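You operate a simulated robot arm through the tools that you are given. There is no shell and no other tool. Be economical: measure what you need, move in short steps, check, and stop when the job is done.

The job below is to be done with a simulated two-armed robot. You get a single attempt, and the scene is never put back.

JOB
Plug the three rolls in the middle of the bagging bench.
Fine: blue cone in the blue roll, black in the green, white in the yellow; they lie in the cones drawer; shut it. Where these are worked on the way, their far stop is far enough and under half their travel is too little: cones drawer.

It is judged by the outcome, as a careful person would: the job done as asked, and still so three seconds after it is handed in. It fails if anything else is knocked over, pushed out of place, dropped, spilled or broken.

ROBOT AND FRAMES
Two 6-joint arms with two-finger parallel grippers on one trunk, on a base that drives. Base frame: it is fixed to the floor where the robot stands at the start and does not move with it; the origin is under the middle of the robot, x ahead of it, y to its left, z up; the surface under the hand at the start is at about z = 78. Units: cm, rad, N and s.
The left shoulder is at the start at [6, 18.7, 104.7], the right one opposite. With the tool pointing down near the work surface each hand reaches from about 26 to 62 cm from the robot's upright axis, wherever it stands, measured 20 degrees to its own side. Places, roughly: cell slider [50, 50, 80]; clamp lever [70, 40, 80]; cones drawer [60, 0, 70]; tan roll (11x11x5 cm) [50, 280, 80]. Payload 1.57 kg a hand.
The tool frame of a hand sits at the grasp point between the pads (the TCP): z along the fingers, y along the line on which they close. The tips reach 3 cm beyond it. The gripper opens to 11 cm. The fingers are 2.4 cm wide and 1.2 cm thick; the gripper's body (4.8 by 11.2 cm) begins 7.8 cm behind the TCP.
Orientation is that of the tool frame in the base frame, as [roll, pitch, yaw] about the fixed x, y, z axes, in that order (R = Rz(yaw) Ry(pitch) Rx(roll)). With the fingers straight down and closing along the base's y, the tool's x points along the base's -x, its y along +y and its z along -z.

CONTROLS
- The arms move only by the tool nudge_tool. It takes "left_deltas", "right_deltas" or both (then of equal length, played together; a hand with none holds still); each is a list of rows, each an object of numbers (a shift or turn left out is 0, a gripper value left out holds the last): "wx", "wy", "wz": the turn, a rotation vector about the base's x, y, z in rad; "tx", "ty", "tz": the shift along the base's x, y, z in mm; "claw": the opening in per cent of the stroke, from 0 (shut) to 100 (fully open). In form: [{"wx": .., "wy": .., "wz": .., "tx": .., "ty": .., "tz": .., "claw": ..}, ...]. A call has 1 to 20 rows; each row shifts and turns the commanded pose from where the row before left it. A row lasts 0.2 s, in which the tool goes at most 5 cm and 0.15 rad; a call with a longer step from one row to the next is refused whole, and so is a gripper value outside its range. A pose out of reach is approached as far as the arm can. The call stops where the force on the tool passes 90 N (or 10 N more than at its start, if that is more) or the arm is blocked; 0.2 s more then pass. The fingers move at their own pace (about 15.3 cm/s each) and stop on an object; they squeeze with about 40 N. The grip force told is the motor's: it shows also when the fingers shut on nothing. Time passes only in rows, and 0.2 s behind the last, so rows that do not move let the fingers close. The reply holds the time, the measured pose of the TCP, the force on the tool along the base axes, the opening and the grip force, in the units named above and with some noise, with the torque about the TCP (base axes, N m) and any sound that the robot's microphone picked up.
- Cameras (640 x 400 px; columns grow to the right, rows downward): "scene" is now at [0.21, 2.33, 158.65]; the picture's right is [0.29, -0.96, 0.00], its down [-0.83, -0.25, -0.50] and it looks along [0.48, 0.15, -0.87] (base axes); focal length 257 px, centre (320, 200). "left" rides on the left gripper at [7, -1.6, -14.1] in its tool frame; the picture's right is [0.23, 0.97, 0.00], its down [-0.86, 0.20, -0.48] and it looks along [-0.47, 0.11, 0.88] (tool axes); focal length 222 px, centre (320, 200). "right" rides on the right gripper at [7, 1.6, -14.1] in its tool frame; the picture's right is [-0.23, 0.97, 0.00], its down [-0.86, -0.20, -0.48] and it looks along [-0.47, -0.11, 0.88] (tool axes); focal length 222 px, centre (320, 200).
- camera(camera): a new picture of that camera. It takes no simulated time.
- slide_trunk(by): slides the trunk up (or, below 0, down) by that many cm; the arms and the scene camera ride with it, the base frame stays. It gives what a move gives, with no picture.
- roll_base(legs): drives the robot by 1 to 6 legs, each [ahead, left, turn to the left] in cm, cm and rad, along the robot's own axes; the way and the turn of a leg run together, so that a leg with both is an arc; at most 150 cm and 3.142 rad a leg. The arms and the cameras ride along, it lands a little off, and it stops where it bumps. It gives what a move gives.
- turn_head(pan, tilt): turns the head with the scene camera to pan (to the left, within 1.501 rad either way) and tilt (down, from -0.506 to 1.204), counted from straight ahead of the robot. It gives what a move gives.
- locate(camera, pixels): for up to 12 pixels [column, row] of the newest picture of that camera ("zoom" is the newest enlarged one), the place [x, y, z] in the base frame of the surface seen there, good to about 0.2 cm, but the place of the scene camera against the robot may be out by one fixed shift of up to 1.8 cm in any direction. It takes no simulated time.
- inspect(camera, box): a new picture of the part [left, top, right, bottom] of that camera's present view, enlarged. It takes no simulated time.
- sign_off(): hands the job in; it is judged then, once.

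Work in short steps. Measure before you move; look again where a grasp or a placing could have gone wrong, and mend it. You have 80 turns and 62 pictures in all, those below and enlarged ones among them. Open the grippers and draw the arms clear of the work before you hand the job in, unless the task says otherwise; then end with one line.

The tools are called after "Emit:" as name(argument=value, ...) on one line, values as JSON. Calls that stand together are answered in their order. nudge_tool: Moves the arms, as the interface text tells. Its arguments: {"type":"object","properties":{"left_deltas":{"type":"array","items":{"type":"object","properties":{"wx":{"type":"number"},"wy":{"type":"number"},"wz":{"type":"number"},"tx":{"type":"number"},"ty":{"type":"number"},"tz":{"type":"number"},"claw":{"type":"number"}}}},"right_deltas":{"type":"array","items":{"type":"object","properties":{"wx":{"type":"number"},"wy":{"type":"number"},"wz":{"type":"number"},"tx":{"type":"number"},"ty":{"type":"number"},"tz":{"type":"number"},"claw":{"type":"number"}}}}},"required":[]} The other tools are called the same way: slide_trunk (by) slides the trunk up or down; roll_base (legs) drives the base; turn_head (pan, tilt) turns the head that bears the scene camera; camera (camera) takes a picture; locate (camera, pixels) gives the place of the surface under pixels of a picture; inspect (camera, box) takes an enlarged picture of a part of a camera's view; sign_off () hands the job in.

At the start:

```text
time_s: 0.0
left_ee_pos: [46.43, 21.26, 115.19]
left_tcp_rot: [3.141, 0.001, -3.141]
left_ft_force: [-0.2, -0.5, 0.5]
left_ft_torque: [0.02, 0.02, 0.02]
left_width: 10.99
left_grasp_force: 0.1
right_ee_pos: [43.42, -17.58, 115.25]
right_tcp_rot: [-3.141, 0.0, -3.141]
right_ft_force: [-0.3, -0.4, 0.1]
right_ft_torque: [0.03, -0.01, -0.02]
right_width: 11.0
right_grasp_force: 0.0
trunk travel left (down, up): [-67.5, 31.5]
robot x, y, heading: [-0.02, -0.15, 0.002]
head pan, tilt: [0.295, 1.047]
```

scene: 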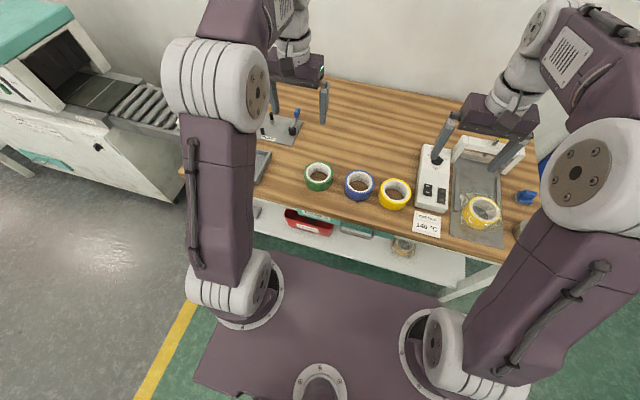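
right: 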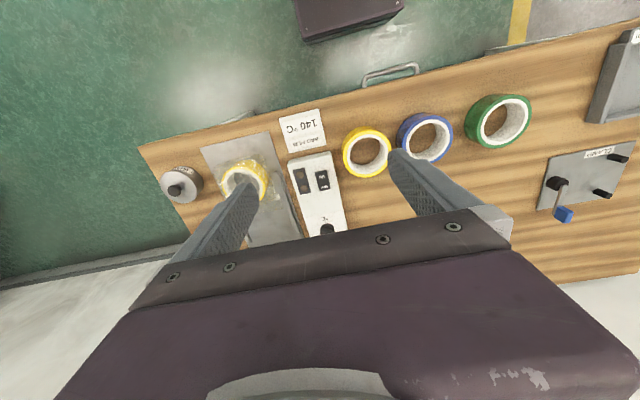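
left: 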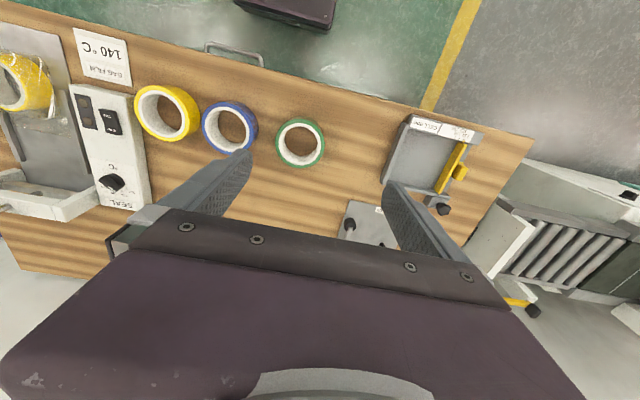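

The three rolls are at scene pixels (319,177), (359,185), (395,194), and the drawer handle is near (357,233). I'll measure these.

Emit:
locate(camera="scene", pixels=[[319, 165], [319, 177], [359, 174], [359, 188], [395, 182], [394, 196], [357, 233], [340, 227], [372, 236], [340, 210], [430, 225], [403, 245]])

Emit:
locate(camera="left", pixels=[[235, 50], [208, 44], [262, 55], [300, 143], [300, 122], [228, 128], [228, 103], [166, 112], [166, 88], [235, 72]])

Emit:
inspect(camera="scene", box=[260, 140, 480, 278])

```text
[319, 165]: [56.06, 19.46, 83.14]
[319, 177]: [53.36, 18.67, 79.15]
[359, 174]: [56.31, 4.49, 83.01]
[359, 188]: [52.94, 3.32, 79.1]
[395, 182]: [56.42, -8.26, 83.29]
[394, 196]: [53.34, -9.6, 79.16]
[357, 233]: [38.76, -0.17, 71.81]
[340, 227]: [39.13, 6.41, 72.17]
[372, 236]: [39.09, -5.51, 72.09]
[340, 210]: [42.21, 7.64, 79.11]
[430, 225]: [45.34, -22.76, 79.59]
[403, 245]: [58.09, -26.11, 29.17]
```

```text
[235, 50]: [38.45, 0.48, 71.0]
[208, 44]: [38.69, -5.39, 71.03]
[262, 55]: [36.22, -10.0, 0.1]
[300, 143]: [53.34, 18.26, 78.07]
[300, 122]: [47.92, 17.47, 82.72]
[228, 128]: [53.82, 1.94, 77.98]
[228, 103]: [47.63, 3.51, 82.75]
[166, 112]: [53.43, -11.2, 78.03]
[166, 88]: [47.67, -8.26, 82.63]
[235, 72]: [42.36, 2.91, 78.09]
```

```text
2.90 times, centred on (370, 209) of scene
```

zoom: 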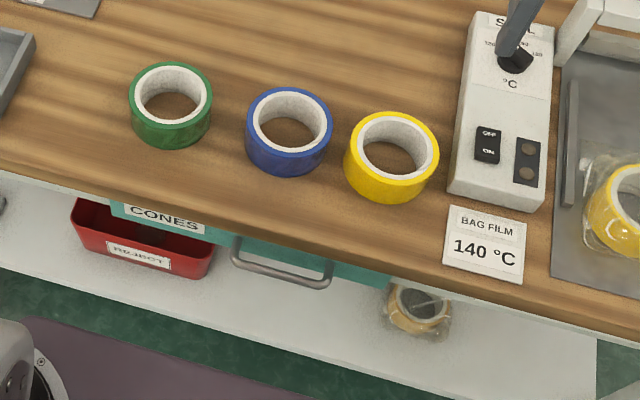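

The left camera puts the bench top at z=78. The handle bar is at x≈38.5, y −5.4..6, z≈71, and the bench edge is at x≈42. The drawer will open towards me, so I back off a bit first, then turn the left hand by 90° so it closes along x.

Emit:
roll_base(legs=[[-15, 0, 0]])

Emit:
nudge_tool(left_deltas=[{"wz": 0.143}, {"wz": 0.143}, {"wz": 0.143}, {"wz": 0.143}, {"wz": 0.143}, {"wz": 0.143}, {"wz": 0.143}, {"wz": 0.143}, {"wz": 0.143}, {"wz": 0.143}, {"wz": 0.1408}])

Emit:
turn_head(pan=0.0, tilt=0.9)

Emit:
camera(camera="scene")

Emit:
camera(camera="left")

```text
time_s: 1.4
left_ee_pos: [31.92, 21.33, 115.22]
left_tcp_rot: [3.141, -0.002, -3.141]
left_ft_force: [-0.2, 0.1, 0.6]
left_ft_torque: [0.02, 0.0, 0.0]
left_width: 11.0
left_grasp_force: 0.1
right_ee_pos: [28.8, -17.49, 115.17]
right_tcp_rot: [-3.141, 0.0, -3.14]
right_ft_force: [0.0, 0.1, -0.1]
right_ft_torque: [-0.01, 0.03, 0.0]
right_width: 10.99
right_grasp_force: 0.0
trunk travel left (down, up): [-67.5, 31.5]
robot x, y, heading: [-14.81, 0.06, 0.003]
head pan, tilt: [0.295, 1.047]
```

```text
time_s: 3.8
left_ee_pos: [31.66, 21.44, 115.17]
left_tcp_rot: [3.141, 0.0, -1.568]
left_ft_force: [0.2, -0.1, 0.0]
left_ft_torque: [-0.03, 0.02, 0.02]
left_width: 10.99
left_grasp_force: 0.0
right_ee_pos: [28.6, -17.5, 115.23]
right_tcp_rot: [3.141, 0.0, -3.14]
right_ft_force: [-0.2, 0.7, -0.1]
right_ft_torque: [0.0, 0.0, 0.02]
right_width: 11.01
right_grasp_force: 0.1
trunk travel left (down, up): [-67.5, 31.5]
robot x, y, heading: [-14.55, -0.04, -0.0]
head pan, tilt: [0.295, 1.047]
```

```text
time_s: 4.6
left_ee_pos: [31.72, 21.26, 115.28]
left_tcp_rot: [3.141, 0.0, -1.572]
left_ft_force: [-0.7, 0.1, 0.3]
left_ft_torque: [0.02, -0.03, 0.02]
left_width: 10.99
left_grasp_force: 0.1
right_ee_pos: [28.58, -17.46, 115.24]
right_tcp_rot: [3.141, 0.0, -3.14]
right_ft_force: [0.2, 0.8, -0.7]
right_ft_torque: [0.0, -0.03, 0.04]
right_width: 11.02
right_grasp_force: 0.1
trunk travel left (down, up): [-67.5, 31.5]
robot x, y, heading: [-14.72, -0.01, 0.003]
head pan, tilt: [0.0, 0.901]
```

```text
57 pictures are left
```

scene: 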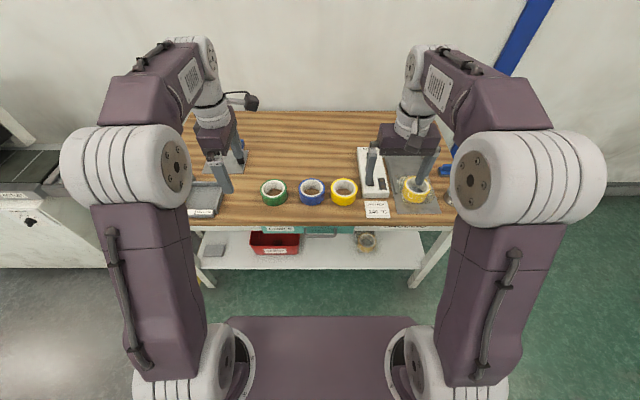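

```text
56 pictures are left
```

left: 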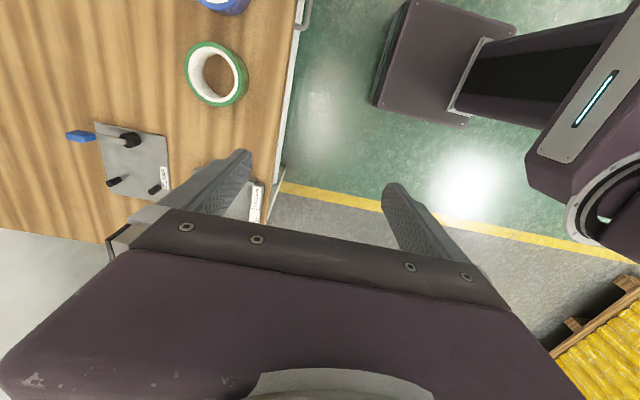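

The hand is turned now. I move it above the handle at height 92 with a part-open claw and look.

Emit:
nudge_tool(left_deltas=[{"tx": 17, "ty": -42, "claw": 45}, {"tx": 17, "ty": -42}, {"tx": 17, "ty": -42}, {"tx": 17, "ty": -42}, {"ty": -38}, {"tz": -45}, {"tz": -45}, {"tz": -45}, {"tz": -45}, {"tz": -45}, {}])

Emit:
camera(camera="left")

Emit:
camera(camera="right")

```text
time_s: 7.0
left_ee_pos: [36.54, 1.36, 91.63]
left_tcp_rot: [-3.141, 0.0, -1.569]
left_ft_force: [-0.9, -1.3, 0.2]
left_ft_torque: [0.0, -0.02, 0.03]
left_width: 4.94
left_grasp_force: 0.1
left hand out of reach, approached as far as the arm can: row 4, 5
right_ee_pos: [28.58, -17.46, 115.28]
right_tcp_rot: [3.142, -0.001, -3.139]
right_ft_force: [-0.3, -0.4, 0.0]
right_ft_torque: [0.01, -0.02, 0.0]
right_width: 10.99
right_grasp_force: 0.1
trunk travel left (down, up): [-67.5, 31.5]
robot x, y, heading: [-14.76, 0.34, 0.006]
head pan, tilt: [0.0, 0.901]
```

```text
55 pictures are left
```

left: 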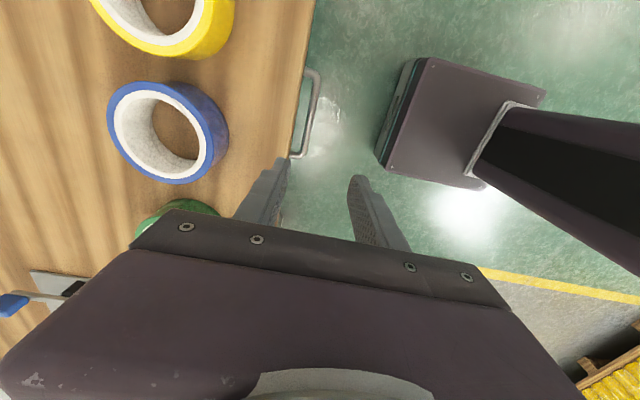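

```text
54 pictures are left
```

right: 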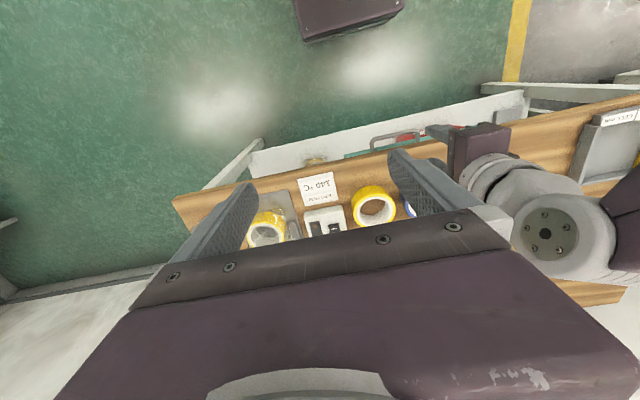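

The handle is visible at left-camera pixel (312,110), so I measure it and the gap behind it.

Emit:
locate(camera="left", pixels=[[317, 90], [312, 115], [304, 145], [306, 72], [292, 154], [296, 120], [290, 100], [170, 135], [120, 130], [225, 140]])

Emit:
inspect(camera="left", box=[240, 40, 400, 200])

```text
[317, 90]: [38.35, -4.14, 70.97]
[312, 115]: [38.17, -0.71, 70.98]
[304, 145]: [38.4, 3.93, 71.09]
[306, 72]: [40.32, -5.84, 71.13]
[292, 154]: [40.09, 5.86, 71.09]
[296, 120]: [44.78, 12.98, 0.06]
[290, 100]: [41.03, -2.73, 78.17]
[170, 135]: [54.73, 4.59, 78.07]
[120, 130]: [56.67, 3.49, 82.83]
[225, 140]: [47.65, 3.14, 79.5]
```

```text
2.50 times, centred on (320, 120) of left
```

zoom: 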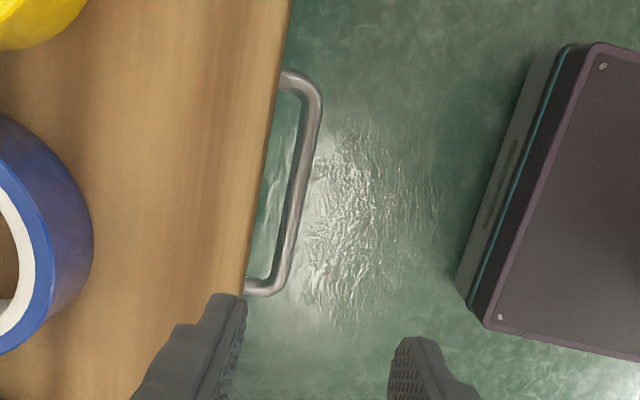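

The bar is at x≈38.2, z≈70.5, and the bench edge is at x≈41. I tilt the fingers slightly forward (0.15 rad), narrow the claw to about 2.8 cm and come down to z≈80 to check the pose.

Emit:
nudge_tool(left_deltas=[{"wy": -0.15, "claw": 26}, {"ty": -10, "tz": -40}, {"tz": -40}, {"tz": -36}, {}])

Emit:
camera(camera="left")

```text
time_s: 8.2
left_ee_pos: [36.89, 0.18, 79.66]
left_tcp_rot: [-2.991, -0.001, -1.573]
left_ft_force: [-0.6, -0.6, 0.1]
left_ft_torque: [0.01, -0.04, 0.0]
left_width: 2.89
left_grasp_force: 0.1
right_ee_pos: [28.58, -17.64, 115.0]
right_tcp_rot: [-3.14, 0.0, -3.141]
right_ft_force: [-0.1, -0.4, 0.1]
right_ft_torque: [0.03, -0.04, -0.01]
right_width: 11.01
right_grasp_force: 0.0
trunk travel left (down, up): [-67.5, 31.5]
robot x, y, heading: [-14.92, -0.08, 0.003]
head pan, tilt: [0.0, 0.901]
```

```text
52 pictures are left
```

left: 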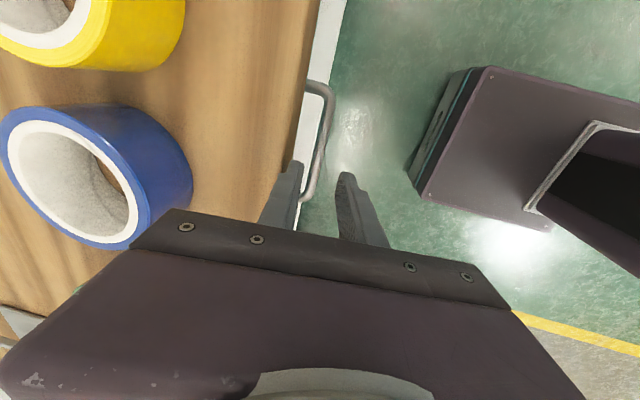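

The fingers straddle the bar line and the bar passes between the two tips. I descend along the tool axis to z≈72, moving slightly ahead, then close.

Emit:
nudge_tool(left_deltas=[{"tx": 2, "tz": -20}, {"tx": 3, "tz": -20}, {"tx": 2, "tz": -20}, {"tx": 2, "tz": -17}, {}])

Emit:
camera(camera="left")

```text
time_s: 9.4
left_ee_pos: [37.42, 0.19, 72.11]
left_tcp_rot: [-2.993, 0.001, -1.57]
left_ft_force: [-0.5, 0.9, -0.2]
left_ft_torque: [-0.01, -0.01, -0.01]
left_width: 2.9
left_grasp_force: 0.0
right_ee_pos: [28.64, -17.47, 115.33]
right_tcp_rot: [3.141, 0.002, -3.139]
right_ft_force: [0.1, 0.2, 0.0]
right_ft_torque: [0.0, -0.01, 0.01]
right_width: 10.98
right_grasp_force: 0.1
trunk travel left (down, up): [-67.5, 31.5]
robot x, y, heading: [-14.65, 0.3, 0.002]
head pan, tilt: [0.0, 0.901]
```

```text
51 pictures are left
```

left: 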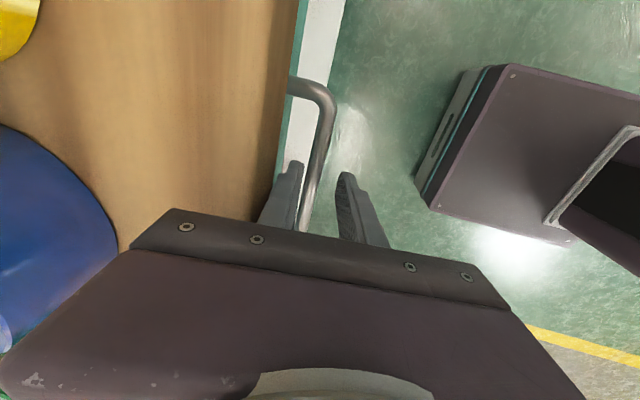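

The bar lies between the fingers with no contact yet, so I close on it.

Emit:
nudge_tool(left_deltas=[{"claw": 15}, {"claw": 5}, {"claw": 0}, {}])

```text
time_s: 10.4
left_ee_pos: [37.67, 0.15, 72.13]
left_tcp_rot: [-2.991, 0.0, -1.569]
left_ft_force: [0.5, 0.5, 0.3]
left_ft_torque: [-0.27, -0.01, 0.69]
left_width: 1.18
left_grasp_force: 29.3
right_ee_pos: [28.69, -17.58, 115.2]
right_tcp_rot: [-3.141, 0.001, -3.139]
right_ft_force: [-0.2, 0.9, 0.8]
right_ft_torque: [0.02, -0.02, -0.01]
right_width: 10.98
right_grasp_force: 0.0
trunk travel left (down, up): [-67.5, 31.5]
robot x, y, heading: [-14.76, 0.16, -0.003]
head pan, tilt: [0.0, 0.901]
```

The claw holds the bar (1.18 cm, 29 N). I pull 12 cm in small steps and watch the force.

Emit:
nudge_tool(left_deltas=[{"tx": -8}, {"tx": -12}, {"tx": -12}, {"tx": -12}, {"tx": -12}, {"tx": -12}, {"tx": -12}, {"tx": -12}, {"tx": -12}, {"tx": -12}, {}])

Emit:
camera(camera="scene")

```text
time_s: 12.8
left_ee_pos: [25.98, 0.2, 72.31]
left_tcp_rot: [-2.994, 0.0, -1.568]
left_ft_force: [-0.6, -12.2, -18.1]
left_ft_torque: [-0.39, 0.06, 0.68]
left_width: 1.17
left_grasp_force: 28.9
right_ee_pos: [28.85, -17.62, 115.08]
right_tcp_rot: [3.14, -0.003, -3.14]
right_ft_force: [0.5, 0.0, 0.2]
right_ft_torque: [0.03, 0.01, -0.01]
right_width: 10.99
right_grasp_force: 0.2
trunk travel left (down, up): [-67.5, 31.5]
robot x, y, heading: [-14.9, 0.33, 0.002]
head pan, tilt: [0.0, 0.901]
```

```text
50 pictures are left
```

scene: 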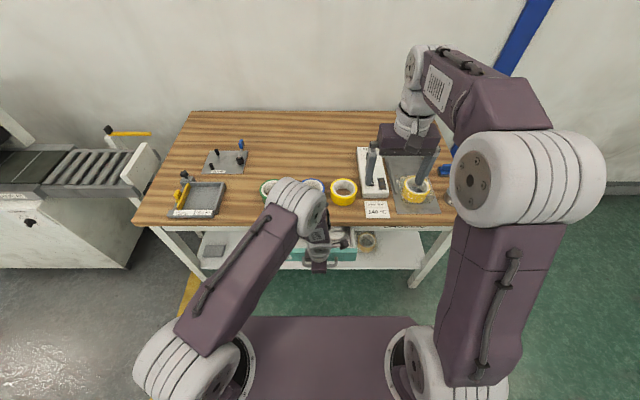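

The drawer follows. I pull further towards its far stop.

Emit:
nudge_tool(left_deltas=[{"tx": -10, "ty": -1}, {"tx": -10}, {"tx": -10}, {"tx": -10}, {"tx": -10}, {"tx": -10}, {"tx": -10}, {"tx": -10}])

Emit:
camera(camera="left")

```text
time_s: 14.6
left_ee_pos: [23.54, -2.95, 73.9]
left_tcp_rot: [-2.999, -0.004, -1.577]
left_ft_force: [-0.6, -3.2, 4.1]
left_ft_torque: [-0.03, 0.0, -0.02]
left_width: 0.0
left_grasp_force: 21.4
left hand out of reach, approached as far as the arm can: row 1, 2, 3, 4, 5, 6, 7, 8
right_ee_pos: [28.74, -17.82, 115.18]
right_tcp_rot: [3.14, 0.002, 3.141]
right_ft_force: [-0.4, -0.4, -0.4]
right_ft_torque: [-0.01, 0.01, 0.01]
right_width: 11.0
right_grasp_force: 0.2
trunk travel left (down, up): [-67.5, 31.5]
robot x, y, heading: [-14.71, -0.28, 0.001]
head pan, tilt: [0.0, 0.901]
```

```text
49 pictures are left
```

left: 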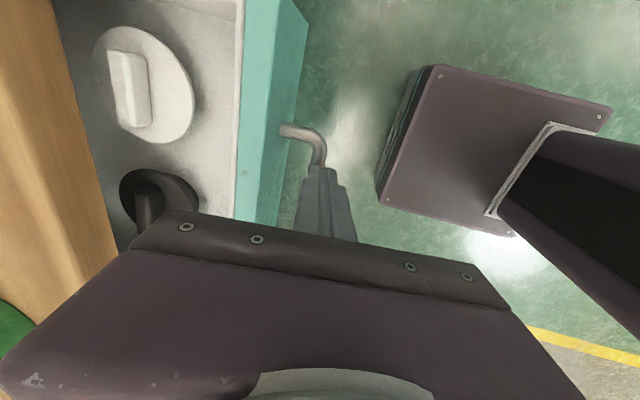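

The hand ran out of reach and slipped off the bar. The drawer is partly open, with the white and black cones in view. I lift clear and look.

Emit:
nudge_tool(left_deltas=[{"tz": 40}, {"tz": 40}, {"tz": 40}, {"tz": 40}, {"tz": 40}, {"tz": 40, "wy": 0.15}, {}])

Emit:
camera(camera="left")

```text
time_s: 16.2
left_ee_pos: [23.26, -2.6, 97.74]
left_tcp_rot: [3.139, -0.001, -1.569]
left_ft_force: [0.0, 0.5, -0.2]
left_ft_torque: [0.01, 0.01, 0.0]
left_width: 0.02
left_grasp_force: 21.2
right_ee_pos: [28.6, -17.5, 115.23]
right_tcp_rot: [-3.141, 0.001, -3.139]
right_ft_force: [0.7, -0.8, -0.3]
right_ft_torque: [0.05, 0.01, -0.01]
right_width: 11.01
right_grasp_force: 0.1
trunk travel left (down, up): [-67.5, 31.5]
robot x, y, heading: [-14.79, -0.18, 0.001]
head pan, tilt: [0.0, 0.901]
```

```text
48 pictures are left
```

left: 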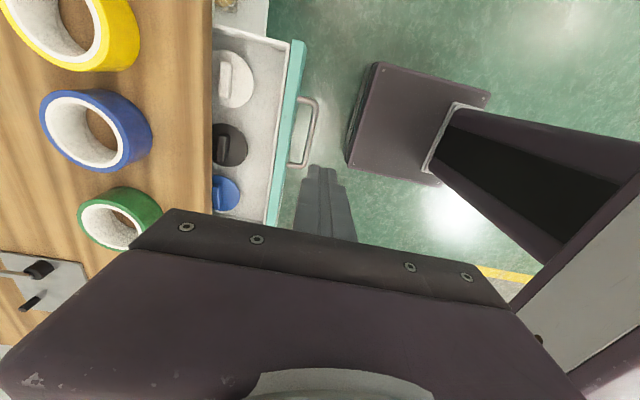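

Emit:
locate(camera="left", pixels=[[310, 140], [315, 110], [234, 80], [226, 80], [228, 145], [224, 192], [285, 120], [211, 130], [262, 120], [297, 165]])

Emit:
inspect(camera="left", box=[180, 20, 340, 220])

```text
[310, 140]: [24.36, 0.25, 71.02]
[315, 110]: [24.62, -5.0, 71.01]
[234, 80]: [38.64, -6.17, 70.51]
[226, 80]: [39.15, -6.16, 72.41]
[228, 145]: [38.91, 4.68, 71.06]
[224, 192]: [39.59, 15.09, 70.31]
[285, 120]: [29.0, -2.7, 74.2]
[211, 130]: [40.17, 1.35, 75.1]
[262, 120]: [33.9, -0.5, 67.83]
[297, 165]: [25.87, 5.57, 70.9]
```

```text
2.00 times, centred on (260, 120) of left
```

zoom: 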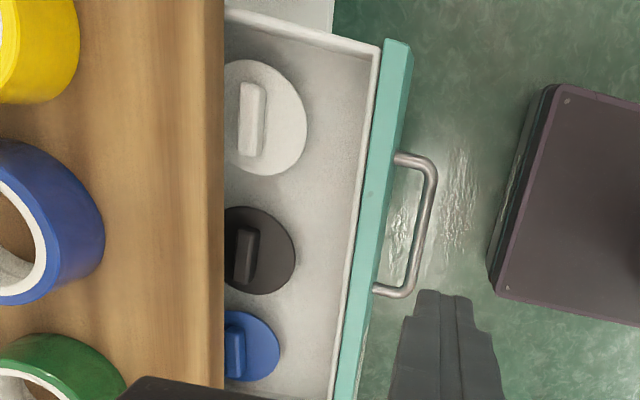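

The drawer is out about 14 cm, but the cones (x≈39) are still half under the bench edge, so it must come out further. I check the robot's own base extents before backing up and regrasping.

Emit:
locate(camera="left", pixels=[[360, 120], [430, 100], [440, 140], [470, 150], [380, 70], [350, 155]])

Emit:
roll_base(legs=[[-14, 0, 0]])

```text
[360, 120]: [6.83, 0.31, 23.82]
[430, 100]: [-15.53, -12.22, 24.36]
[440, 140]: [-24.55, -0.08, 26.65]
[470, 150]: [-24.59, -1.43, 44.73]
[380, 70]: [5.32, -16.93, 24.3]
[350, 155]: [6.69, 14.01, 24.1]
```

```text
time_s: 17.5
left_ee_pos: [8.94, -2.56, 97.74]
left_tcp_rot: [3.139, 0.0, -1.566]
left_ft_force: [0.2, 0.2, 0.1]
left_ft_torque: [0.05, 0.02, 0.02]
left_width: 0.01
left_grasp_force: 21.6
right_ee_pos: [14.43, -17.4, 115.13]
right_tcp_rot: [3.141, -0.002, -3.135]
right_ft_force: [1.2, -0.4, -0.6]
right_ft_torque: [0.04, 0.0, -0.01]
right_width: 10.97
right_grasp_force: 0.1
trunk travel left (down, up): [-67.5, 31.5]
robot x, y, heading: [-29.23, 0.0, 0.004]
head pan, tilt: [0.0, 0.901]
```

The base slab is low (z 24) and the column is far back, so there is room. Now I bring the left hand back over the handle.

Emit:
nudge_tool(left_deltas=[{"tx": 40, "ty": 14, "claw": 27, "wy": -0.15}, {"tx": 40, "ty": 14}, {"tx": 40}, {"tx": 17, "tz": -40}, {"tz": -40}, {"tz": -40}, {"tz": -40}, {}])

Emit:
camera(camera="left")

```text
time_s: 19.3
left_ee_pos: [22.42, 0.17, 81.74]
left_tcp_rot: [-2.991, -0.001, -1.565]
left_ft_force: [0.1, -0.4, -0.2]
left_ft_torque: [0.0, 0.05, -0.01]
left_width: 2.97
left_grasp_force: 0.1
right_ee_pos: [14.23, -17.34, 115.28]
right_tcp_rot: [3.14, -0.002, -3.134]
right_ft_force: [-0.2, -0.3, 0.1]
right_ft_torque: [-0.01, -0.02, 0.0]
right_width: 10.97
right_grasp_force: 0.1
trunk travel left (down, up): [-67.5, 31.5]
robot x, y, heading: [-29.36, 0.21, 0.008]
head pan, tilt: [0.0, 0.901]
```

```text
46 pictures are left
```

left: 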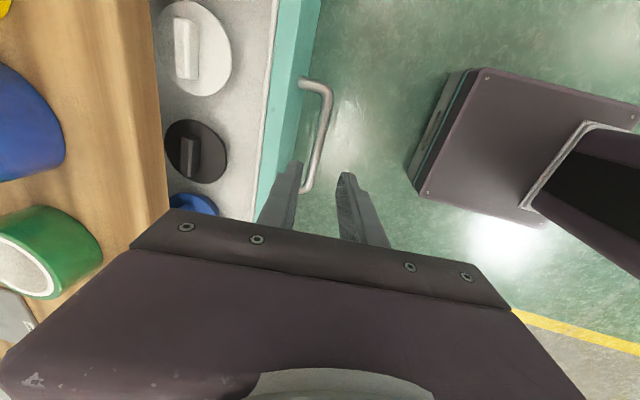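

The bar is again between the fingertips. I descend 9.6 cm along the tool axis and close.

Emit:
nudge_tool(left_deltas=[{"tx": 3, "tz": -24}, {"tx": 3, "tz": -24}, {"tx": 3, "tz": -24}, {"tx": 3, "tz": -24}, {}, {"claw": 12}, {"claw": 0}, {}, {}])

```text
time_s: 21.3
left_ee_pos: [23.62, 0.57, 71.89]
left_tcp_rot: [-2.994, -0.001, -1.564]
left_ft_force: [-0.2, 0.5, -2.3]
left_ft_torque: [-0.06, 0.02, 0.44]
left_width: 1.15
left_grasp_force: 28.7
right_ee_pos: [14.37, -17.22, 115.27]
right_tcp_rot: [3.141, 0.0, -3.135]
right_ft_force: [-0.4, 0.6, -0.6]
right_ft_torque: [0.0, -0.01, 0.02]
right_width: 11.0
right_grasp_force: 0.1
trunk travel left (down, up): [-67.5, 31.5]
robot x, y, heading: [-28.87, -0.17, 0.007]
head pan, tilt: [0.0, 0.901]
```

The bar is gripped (1.15 cm). I pull about 10 cm more.

Emit:
nudge_tool(left_deltas=[{"tx": -10}, {"tx": -10}, {"tx": -10}, {"tx": -10}, {"tx": -10}, {"tx": -10}, {"tx": -10}, {"tx": -10}, {"tx": -8}, {}])

Emit:
camera(camera="left")

```text
time_s: 23.5
left_ee_pos: [15.01, 0.41, 71.97]
left_tcp_rot: [-2.995, -0.003, -1.565]
left_ft_force: [-1.0, 4.7, -21.8]
left_ft_torque: [-0.1, 0.09, 0.41]
left_width: 1.17
left_grasp_force: 28.8
right_ee_pos: [14.49, -17.39, 115.15]
right_tcp_rot: [-3.14, -0.003, -3.135]
right_ft_force: [-0.3, -0.4, -0.1]
right_ft_torque: [0.0, -0.01, 0.0]
right_width: 11.0
right_grasp_force: 0.0
trunk travel left (down, up): [-67.5, 31.5]
robot x, y, heading: [-29.33, -0.18, 0.013]
head pan, tilt: [0.0, 0.901]
```

```text
45 pictures are left
```

left: 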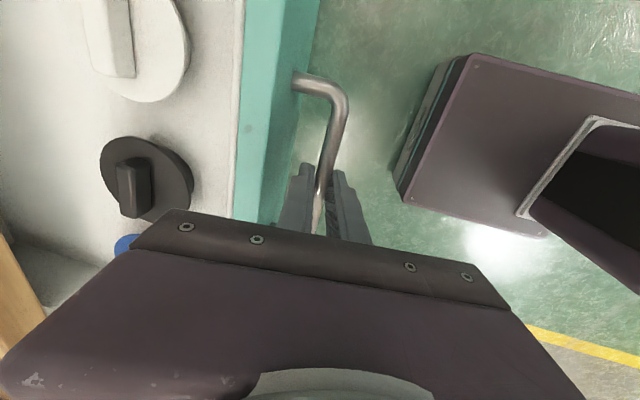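

The drawer is out about 22.5 cm and the cones are well clear of the bench edge (x≈30 against 41). I release the bar, rise along the tool axis and look.

Emit:
nudge_tool(left_deltas=[{"claw": 27}, {}, {"tx": -3, "tz": 24}, {"tx": -3, "tz": 24}, {"tx": -3, "tz": 24}, {"tz": 40}, {"tz": 40}, {"tz": 40, "wy": 0.15}, {"tz": 40}, {"tx": 40, "ty": 30}, {"tx": 40, "ty": 30}, {"ty": 40}, {"ty": 40}, {}])

Emit:
camera(camera="left")

```text
time_s: 26.5
left_ee_pos: [21.72, 14.34, 95.21]
left_tcp_rot: [-3.141, 0.0, -1.565]
left_ft_force: [-1.1, 0.1, 0.4]
left_ft_torque: [0.01, 0.0, 0.01]
left_width: 2.96
left_grasp_force: 0.1
right_ee_pos: [14.3, -17.4, 115.19]
right_tcp_rot: [3.141, 0.001, -3.137]
right_ft_force: [0.8, -0.3, 0.6]
right_ft_torque: [0.0, 0.0, 0.0]
right_width: 10.99
right_grasp_force: 0.1
trunk travel left (down, up): [-67.5, 31.5]
robot x, y, heading: [-29.29, -0.11, 0.008]
head pan, tilt: [0.0, 0.901]
```

```text
44 pictures are left
```

left: 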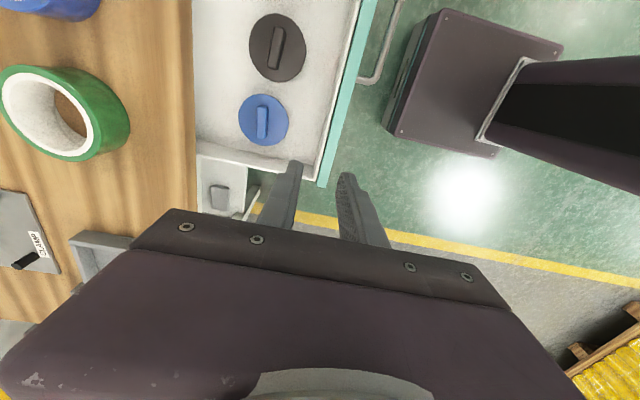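

I measure the black tab (275,47), the blue tab (262,122), the disc edges, the drawer floor, and the green roll.

Emit:
locate(camera="left", pixels=[[278, 32], [272, 62], [254, 30], [298, 65], [263, 108], [261, 134], [241, 118], [285, 128], [330, 60], [225, 60], [20, 95], [95, 130]])

Emit:
inspect(camera="left", box=[200, 0, 360, 160])

Emit:
inspect(camera="right", box=[240, 80, 480, 230])

```text
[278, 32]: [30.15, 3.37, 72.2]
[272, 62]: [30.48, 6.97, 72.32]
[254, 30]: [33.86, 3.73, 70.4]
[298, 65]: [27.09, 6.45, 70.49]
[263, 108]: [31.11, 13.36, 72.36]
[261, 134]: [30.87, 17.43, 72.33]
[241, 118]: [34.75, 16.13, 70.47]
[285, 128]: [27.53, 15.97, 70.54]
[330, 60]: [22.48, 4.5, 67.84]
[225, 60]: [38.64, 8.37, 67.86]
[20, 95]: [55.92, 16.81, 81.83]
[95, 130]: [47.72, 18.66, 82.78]
```

```text
2.50 times, centred on (280, 80) of left
```

zoom: 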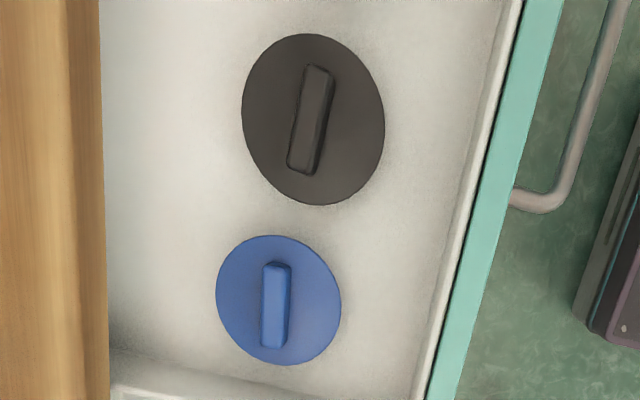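

```text
2.67 times, centred on (360, 155) of right
```

zoom: 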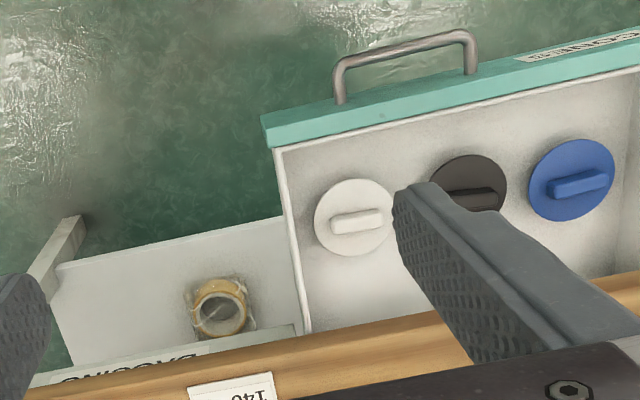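

The black tab is centred at about (30.3, 5.2) and the blue at about (31.0, 15.4), with tab tops at z 72.3 and discs at 70.5. I drive 9 cm ahead and turn the right hand so it also closes along x.

Emit:
roll_base(legs=[[9, 0, -0.008]])

Emit:
nudge_tool(right_deltas=[{"wz": -0.143, "claw": 40}, {"wz": -0.143}, {"wz": -0.143}, {"wz": -0.143}, {"wz": -0.143}, {"wz": -0.143}, {"wz": -0.143}, {"wz": -0.143}, {"wz": -0.143, "tz": -40}, {"wz": -0.143, "tz": -40}, {"wz": -0.1408, "tz": -40}, {"tz": -40}, {"tz": -40}, {}])

Emit:
camera(camera="right")

Emit:
camera(camera="left")

```text
time_s: 27.6
left_ee_pos: [30.68, 13.95, 95.29]
left_tcp_rot: [3.14, -0.001, -1.573]
left_ft_force: [0.2, -0.5, 0.5]
left_ft_torque: [0.01, 0.0, 0.02]
left_width: 2.97
left_grasp_force: 0.0
right_ee_pos: [23.02, -17.63, 115.17]
right_tcp_rot: [-3.141, 0.001, 3.14]
right_ft_force: [0.6, -0.3, 0.0]
right_ft_torque: [0.01, 0.02, 0.0]
right_width: 11.0
right_grasp_force: 0.1
trunk travel left (down, up): [-67.5, 31.5]
robot x, y, heading: [-20.51, 0.0, -0.002]
head pan, tilt: [0.0, 0.901]
```

```text
time_s: 30.6
left_ee_pos: [30.71, 14.09, 95.17]
left_tcp_rot: [3.14, -0.001, -1.572]
left_ft_force: [0.5, -0.1, 0.7]
left_ft_torque: [0.0, -0.01, 0.05]
left_width: 2.98
left_grasp_force: 0.0
right_ee_pos: [23.28, -17.41, 95.01]
right_tcp_rot: [3.141, 0.002, 1.571]
right_ft_force: [-0.6, 0.5, 0.2]
right_ft_torque: [0.0, -0.02, -0.02]
right_width: 4.4
right_grasp_force: 0.2
trunk travel left (down, up): [-67.5, 31.5]
robot x, y, heading: [-20.26, 0.09, -0.006]
head pan, tilt: [0.0, 0.901]
```

```text
41 pictures are left
```

right: 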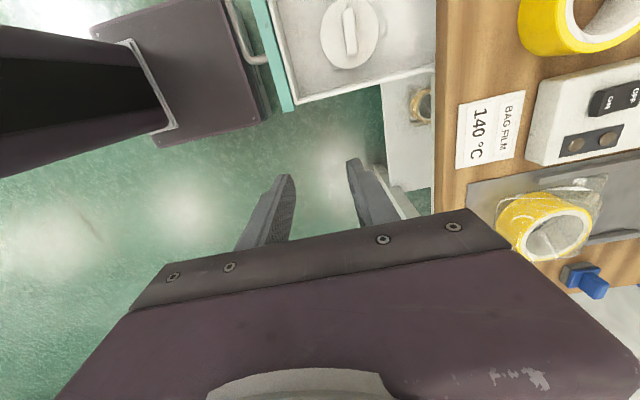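

```text
40 pictures are left
```

left: 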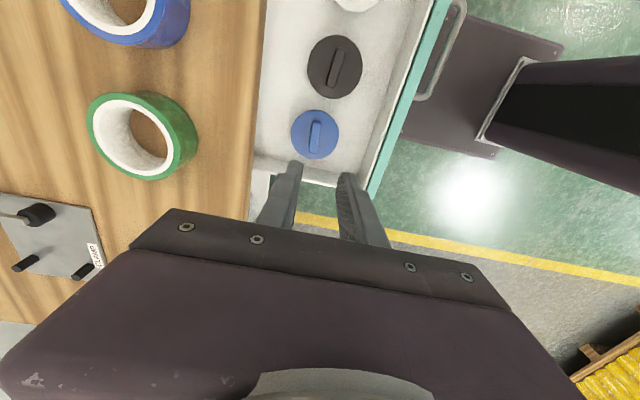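

The views are good. I measure the white tab in the right camera, and the black tab and green roll in the left.

Emit:
locate(camera="right", pixels=[[348, 12], [351, 48], [325, 40], [376, 35], [545, 15], [630, 40]])

Emit:
locate(camera="left", pixels=[[341, 53], [332, 83], [308, 62], [361, 72], [316, 122], [315, 150], [105, 120], [170, 143], [145, 172], [128, 102], [97, 125], [178, 145]])

Emit:
inspect(camera="left", box=[70, 70, 230, 200])

```text
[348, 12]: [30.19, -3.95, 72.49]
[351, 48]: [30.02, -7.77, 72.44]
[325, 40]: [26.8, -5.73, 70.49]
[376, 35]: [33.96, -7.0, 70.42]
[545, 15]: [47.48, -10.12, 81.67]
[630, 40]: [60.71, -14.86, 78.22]
```

```text
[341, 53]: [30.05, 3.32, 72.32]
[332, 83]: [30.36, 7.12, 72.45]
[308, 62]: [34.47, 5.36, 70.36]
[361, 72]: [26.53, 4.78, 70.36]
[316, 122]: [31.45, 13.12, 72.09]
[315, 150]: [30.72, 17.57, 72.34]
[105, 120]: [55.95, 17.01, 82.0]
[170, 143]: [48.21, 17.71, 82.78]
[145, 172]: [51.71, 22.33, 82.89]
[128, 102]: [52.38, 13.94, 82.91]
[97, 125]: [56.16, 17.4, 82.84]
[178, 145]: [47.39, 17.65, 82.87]
```

```text
3.08 times, centred on (150, 135) of left
```

zoom: 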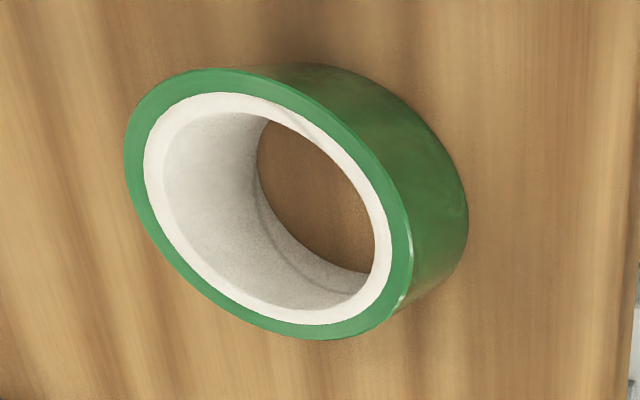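

Black tab centre is (30.2, 5.2), white (30.1, −5.9). The hand cameras would face each other, so I pick one at a time. Left goes over the black tab first, down to z≈77.

Emit:
nudge_tool(left_deltas=[{"tx": -2, "ty": -44, "claw": 40}, {"tx": -3, "ty": -44}, {"tz": -45}, {"tz": -45}, {"tz": -45}, {"tz": -45}, {}])

Emit:
camera(camera="left")

```text
time_s: 32.2
left_ee_pos: [30.14, 5.03, 77.31]
left_tcp_rot: [3.14, 0.0, -1.573]
left_ft_force: [-0.7, 0.0, 0.7]
left_ft_torque: [-0.01, 0.03, 0.03]
left_width: 4.4
left_grasp_force: 0.2
right_ee_pos: [23.34, -17.42, 95.19]
right_tcp_rot: [3.141, 0.0, 1.568]
right_ft_force: [0.2, -0.5, 0.0]
right_ft_torque: [-0.01, 0.01, 0.01]
right_width: 4.39
right_grasp_force: 0.0
trunk travel left (down, up): [-67.5, 31.5]
robot x, y, heading: [-20.46, -0.17, -0.001]
head pan, tilt: [0.0, 0.901]
```

```text
38 pictures are left
```

left: 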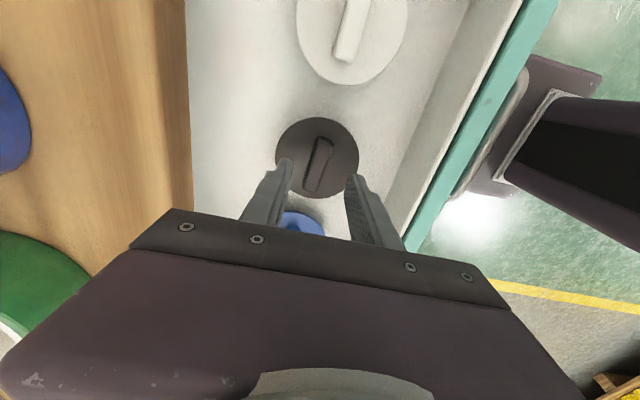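

The tab sits centred between the fingers. I align the yaw by −0.08, descend 3.4 cm, close and lift a little.

Emit:
nudge_tool(left_deltas=[{"tz": -18, "wz": -0.08}, {"tz": -16}, {}, {"claw": 15}, {"claw": 0}, {}, {}])

```text
time_s: 33.8
left_ee_pos: [30.12, 5.12, 73.87]
left_tcp_rot: [-3.141, 0.0, -1.653]
left_ft_force: [-0.9, -0.7, -0.6]
left_ft_torque: [-0.01, -0.01, -0.04]
left_width: 1.48
left_grasp_force: 31.0
right_ee_pos: [23.3, -17.41, 95.05]
right_tcp_rot: [-3.14, 0.0, 1.568]
right_ft_force: [0.1, -0.5, -0.1]
right_ft_torque: [0.01, -0.02, 0.01]
right_width: 4.42
right_grasp_force: 0.0
trunk travel left (down, up): [-67.5, 31.5]
robot x, y, heading: [-20.23, 0.07, -0.003]
head pan, tilt: [0.0, 0.901]
```

The black tab is held (1.48 cm). I lift it 22 cm and move to y≈18, then send the right hand over the white tab.

Emit:
nudge_tool(left_deltas=[{"tz": 20}, {"tz": 40}, {"tz": 40}, {"tz": 40}, {"tz": 40}, {"tz": 40}, {"ty": 32}, {"ty": 32}, {"ty": 32}, {"ty": 32}, {}])

Emit:
nudge_tool(right_deltas=[{"tx": 23, "ty": 39}, {"tx": 23, "ty": 38}, {"tx": 22, "ty": 38}, {"tz": -45}, {"tz": -45}, {"tz": -45}, {"tz": -42}, {}])

Emit:
camera(camera="right")

Emit:
camera(camera="left")

```text
time_s: 36.2
left_ee_pos: [30.18, 17.92, 95.95]
left_tcp_rot: [-3.141, 0.0, -1.653]
left_ft_force: [-0.3, -1.2, 0.3]
left_ft_torque: [0.02, 0.01, 0.01]
left_width: 1.47
left_grasp_force: 31.1
right_ee_pos: [23.37, -17.49, 95.25]
right_tcp_rot: [-3.14, 0.0, 1.57]
right_ft_force: [-0.3, -0.1, -0.6]
right_ft_torque: [0.04, -0.07, 0.04]
right_width: 4.4
right_grasp_force: 0.0
trunk travel left (down, up): [-67.5, 31.5]
robot x, y, heading: [-20.34, -0.02, 0.0]
head pan, tilt: [0.0, 0.901]
```

```text
time_s: 38.0
left_ee_pos: [30.13, 17.93, 96.0]
left_tcp_rot: [3.14, -0.001, -1.652]
left_ft_force: [0.0, -0.3, 0.1]
left_ft_torque: [-0.03, 0.01, 0.0]
left_width: 1.51
left_grasp_force: 31.1
right_ee_pos: [29.9, -6.26, 77.56]
right_tcp_rot: [3.141, 0.001, 1.57]
right_ft_force: [-0.1, -0.2, -1.0]
right_ft_torque: [-0.03, 0.0, -0.01]
right_width: 4.41
right_grasp_force: 0.1
trunk travel left (down, up): [-67.5, 31.5]
robot x, y, heading: [-20.26, -0.07, -0.004]
head pan, tilt: [0.0, 0.901]
```

```text
37 pictures are left
```

right: 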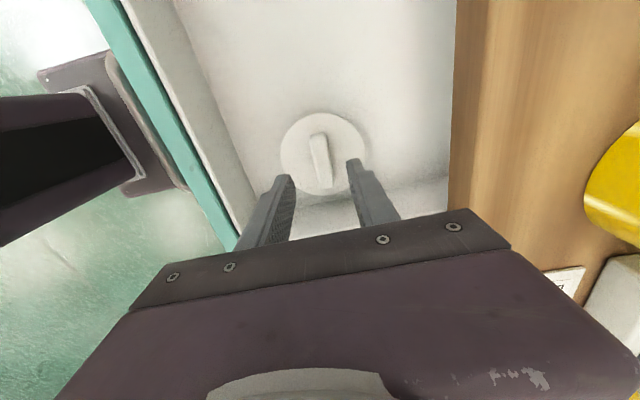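

```text
36 pictures are left
```

left: 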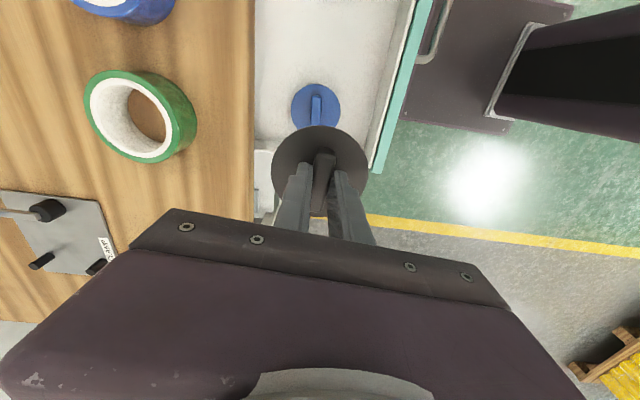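

Left holds the black cone. The right fingers straddle the white tab but sit about 0.4 cm short in y. I shift +4 mm in y and +1 mm in x, align the yaw by −0.04, descend, close and lift.

Emit:
nudge_tool(right_deltas=[{"tz": -18, "ty": 4, "tx": 1, "wz": -0.04}, {"tz": -18}, {}, {"claw": 15}, {"claw": 0}, {}, {}, {"tz": 20}, {"tz": 40}, {"tz": 40}, {"tz": 40}, {"tz": 40}, {"tz": 40}, {}])

Emit:
camera(camera="right")

```text
time_s: 41.0
left_ee_pos: [30.27, 17.82, 95.91]
left_tcp_rot: [3.14, -0.001, -1.653]
left_ft_force: [0.7, 0.3, 0.0]
left_ft_torque: [-0.02, 0.02, 0.01]
left_width: 1.48
left_grasp_force: 30.8
right_ee_pos: [29.88, -5.87, 96.06]
right_tcp_rot: [3.141, -0.002, 1.527]
right_ft_force: [0.1, 0.3, -0.9]
right_ft_torque: [-0.03, 0.01, 0.02]
right_width: 1.49
right_grasp_force: 31.0
trunk travel left (down, up): [-67.5, 31.5]
robot x, y, heading: [-20.38, -0.22, -0.003]
head pan, tilt: [0.0, 0.901]
```

```text
35 pictures are left
```

right: 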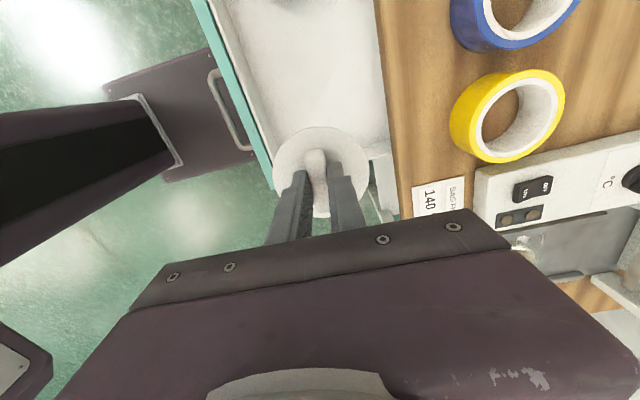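

Both cones are held. I drive 19 cm ahead so the hands come over the bench at z 96, well above the rolls (83), then look.

Emit:
roll_base(legs=[[19, 0, 0.003]])

Emit:
camera(camera="right")

Emit:
camera(camera="left")

```text
time_s: 42.5
left_ee_pos: [48.78, 18.05, 96.12]
left_tcp_rot: [-3.141, -0.001, -1.646]
left_ft_force: [0.6, -0.6, -0.2]
left_ft_torque: [0.0, 0.0, 0.01]
left_width: 1.48
left_grasp_force: 30.6
right_ee_pos: [48.6, -5.62, 95.92]
right_tcp_rot: [3.141, -0.001, 1.534]
right_ft_force: [1.0, -0.2, -0.6]
right_ft_torque: [-0.01, 0.0, 0.0]
right_width: 1.48
right_grasp_force: 30.8
trunk travel left (down, up): [-67.5, 31.5]
robot x, y, heading: [-1.35, -0.59, -0.001]
head pan, tilt: [0.0, 0.901]
```

```text
34 pictures are left
```

right: 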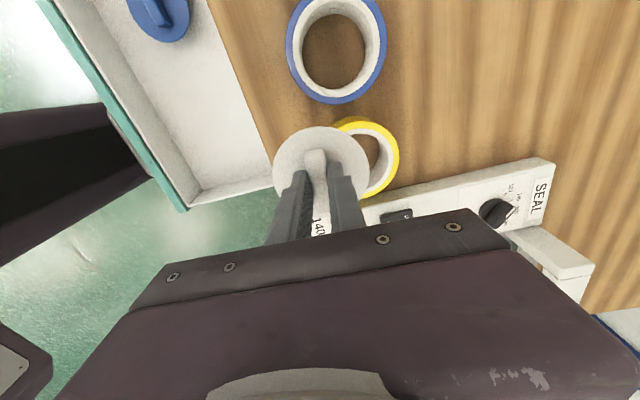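

```text
33 pictures are left
```

left: 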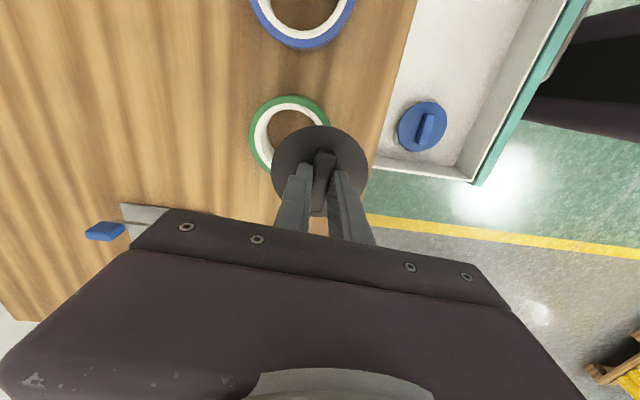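

The held cones cover the rolls in view. I draw both hands back 6 cm to see and measure the rolls unobstructed.

Emit:
nudge_tool(left_deltas=[{"tx": -15, "ty": 10}, {"tx": -20, "ty": 10}, {"tx": -20, "ty": 10}, {}], right_deltas=[{"tx": -15, "ty": -10}, {"tx": -20, "ty": -10}, {"tx": -20, "ty": -10}, {}])

Emit:
inspect(camera="right", box=[240, 0, 480, 200])

Emit:
inspect(camera="left", box=[160, 30, 320, 190])

```text
time_s: 43.5
left_ee_pos: [43.34, 21.12, 95.95]
left_tcp_rot: [-3.14, 0.0, -1.649]
left_ft_force: [0.4, 0.2, -0.1]
left_ft_torque: [-0.02, -0.01, -0.01]
left_width: 1.48
left_grasp_force: 30.2
right_ee_pos: [43.24, -8.87, 95.98]
right_tcp_rot: [-3.142, -0.001, 1.533]
right_ft_force: [0.2, 1.1, -0.1]
right_ft_torque: [-0.02, -0.04, 0.01]
right_width: 1.49
right_grasp_force: 30.9
trunk travel left (down, up): [-67.5, 31.5]
robot x, y, heading: [-1.74, -0.25, 0.006]
head pan, tilt: [0.0, 0.901]
```

```text
2.00 times, centred on (360, 100) of right
```

zoom: 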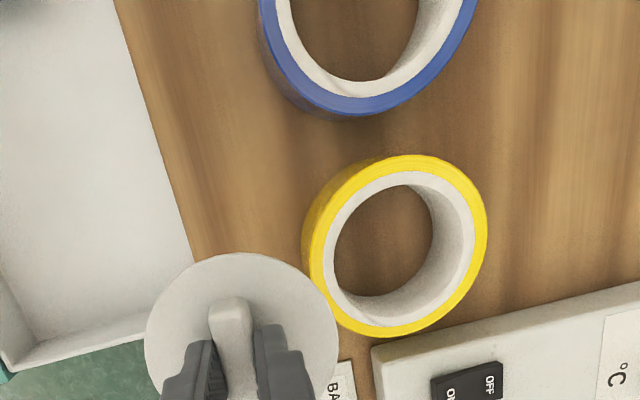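

```text
2.50 times, centred on (240, 110) of left
```

zoom: 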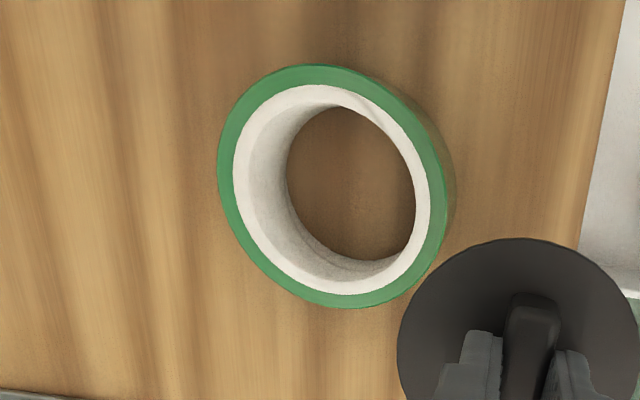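

I measure points on the top rims: green via the zoom, yellow and blue via the right camera.

Emit:
locate(camera="zoom", pixels=[[226, 170], [438, 215], [300, 75], [352, 301], [237, 175], [424, 210], [320, 90], [335, 286], [400, 115], [265, 265], [245, 110], [410, 275]])

Emit:
camera(camera="right")

Emit:
locate(camera="right", pixels=[[445, 81], [431, 163], [397, 125], [480, 112], [471, 90], [411, 157], [405, 105], [466, 146], [423, 52], [382, 40], [380, 20], [465, 20]])

```text
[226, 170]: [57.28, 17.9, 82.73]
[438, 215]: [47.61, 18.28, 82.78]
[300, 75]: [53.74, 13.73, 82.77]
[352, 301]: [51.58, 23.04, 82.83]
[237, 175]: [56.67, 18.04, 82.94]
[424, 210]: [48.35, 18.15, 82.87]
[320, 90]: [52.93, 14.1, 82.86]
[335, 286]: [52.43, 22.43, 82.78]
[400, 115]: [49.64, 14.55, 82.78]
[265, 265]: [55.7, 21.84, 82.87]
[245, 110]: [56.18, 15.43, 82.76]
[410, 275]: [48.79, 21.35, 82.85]
```

```text
30 pictures are left
```

right: 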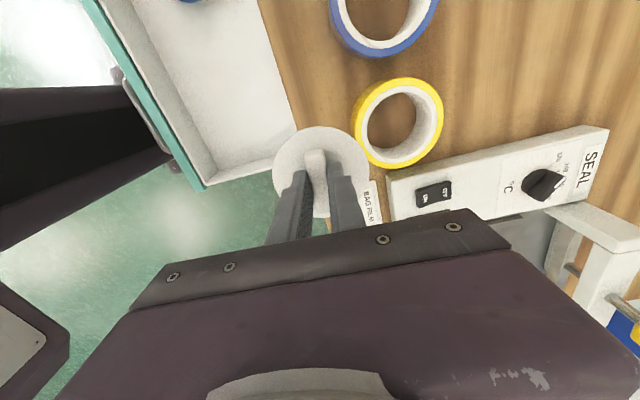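

```text
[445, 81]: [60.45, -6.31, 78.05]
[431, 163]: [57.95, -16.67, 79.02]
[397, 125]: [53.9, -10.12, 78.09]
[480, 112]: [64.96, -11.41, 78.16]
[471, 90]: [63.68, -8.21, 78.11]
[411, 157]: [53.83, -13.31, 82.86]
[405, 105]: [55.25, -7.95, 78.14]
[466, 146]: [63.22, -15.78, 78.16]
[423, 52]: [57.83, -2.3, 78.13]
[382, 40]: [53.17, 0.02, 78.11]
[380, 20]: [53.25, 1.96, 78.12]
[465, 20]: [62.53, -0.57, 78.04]
```

I mis-mapped the zoom offset for the right camera; the correct mapping is zoom/2+(200,0). I remeasure the yellow and blue rims.

Emit:
locate(camera="right", pixels=[[405, 81], [392, 163], [440, 112], [365, 122], [435, 115], [400, 90], [396, 158], [426, 92], [370, 148], [377, 52], [337, 10], [428, 20]])

```text
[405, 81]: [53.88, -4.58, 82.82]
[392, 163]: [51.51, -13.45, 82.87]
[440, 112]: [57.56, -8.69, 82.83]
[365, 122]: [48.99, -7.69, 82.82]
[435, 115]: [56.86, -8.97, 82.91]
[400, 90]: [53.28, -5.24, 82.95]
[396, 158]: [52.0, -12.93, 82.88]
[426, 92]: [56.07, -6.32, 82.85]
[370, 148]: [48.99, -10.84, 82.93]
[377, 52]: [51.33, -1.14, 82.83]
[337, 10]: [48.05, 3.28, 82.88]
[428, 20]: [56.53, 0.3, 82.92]
```

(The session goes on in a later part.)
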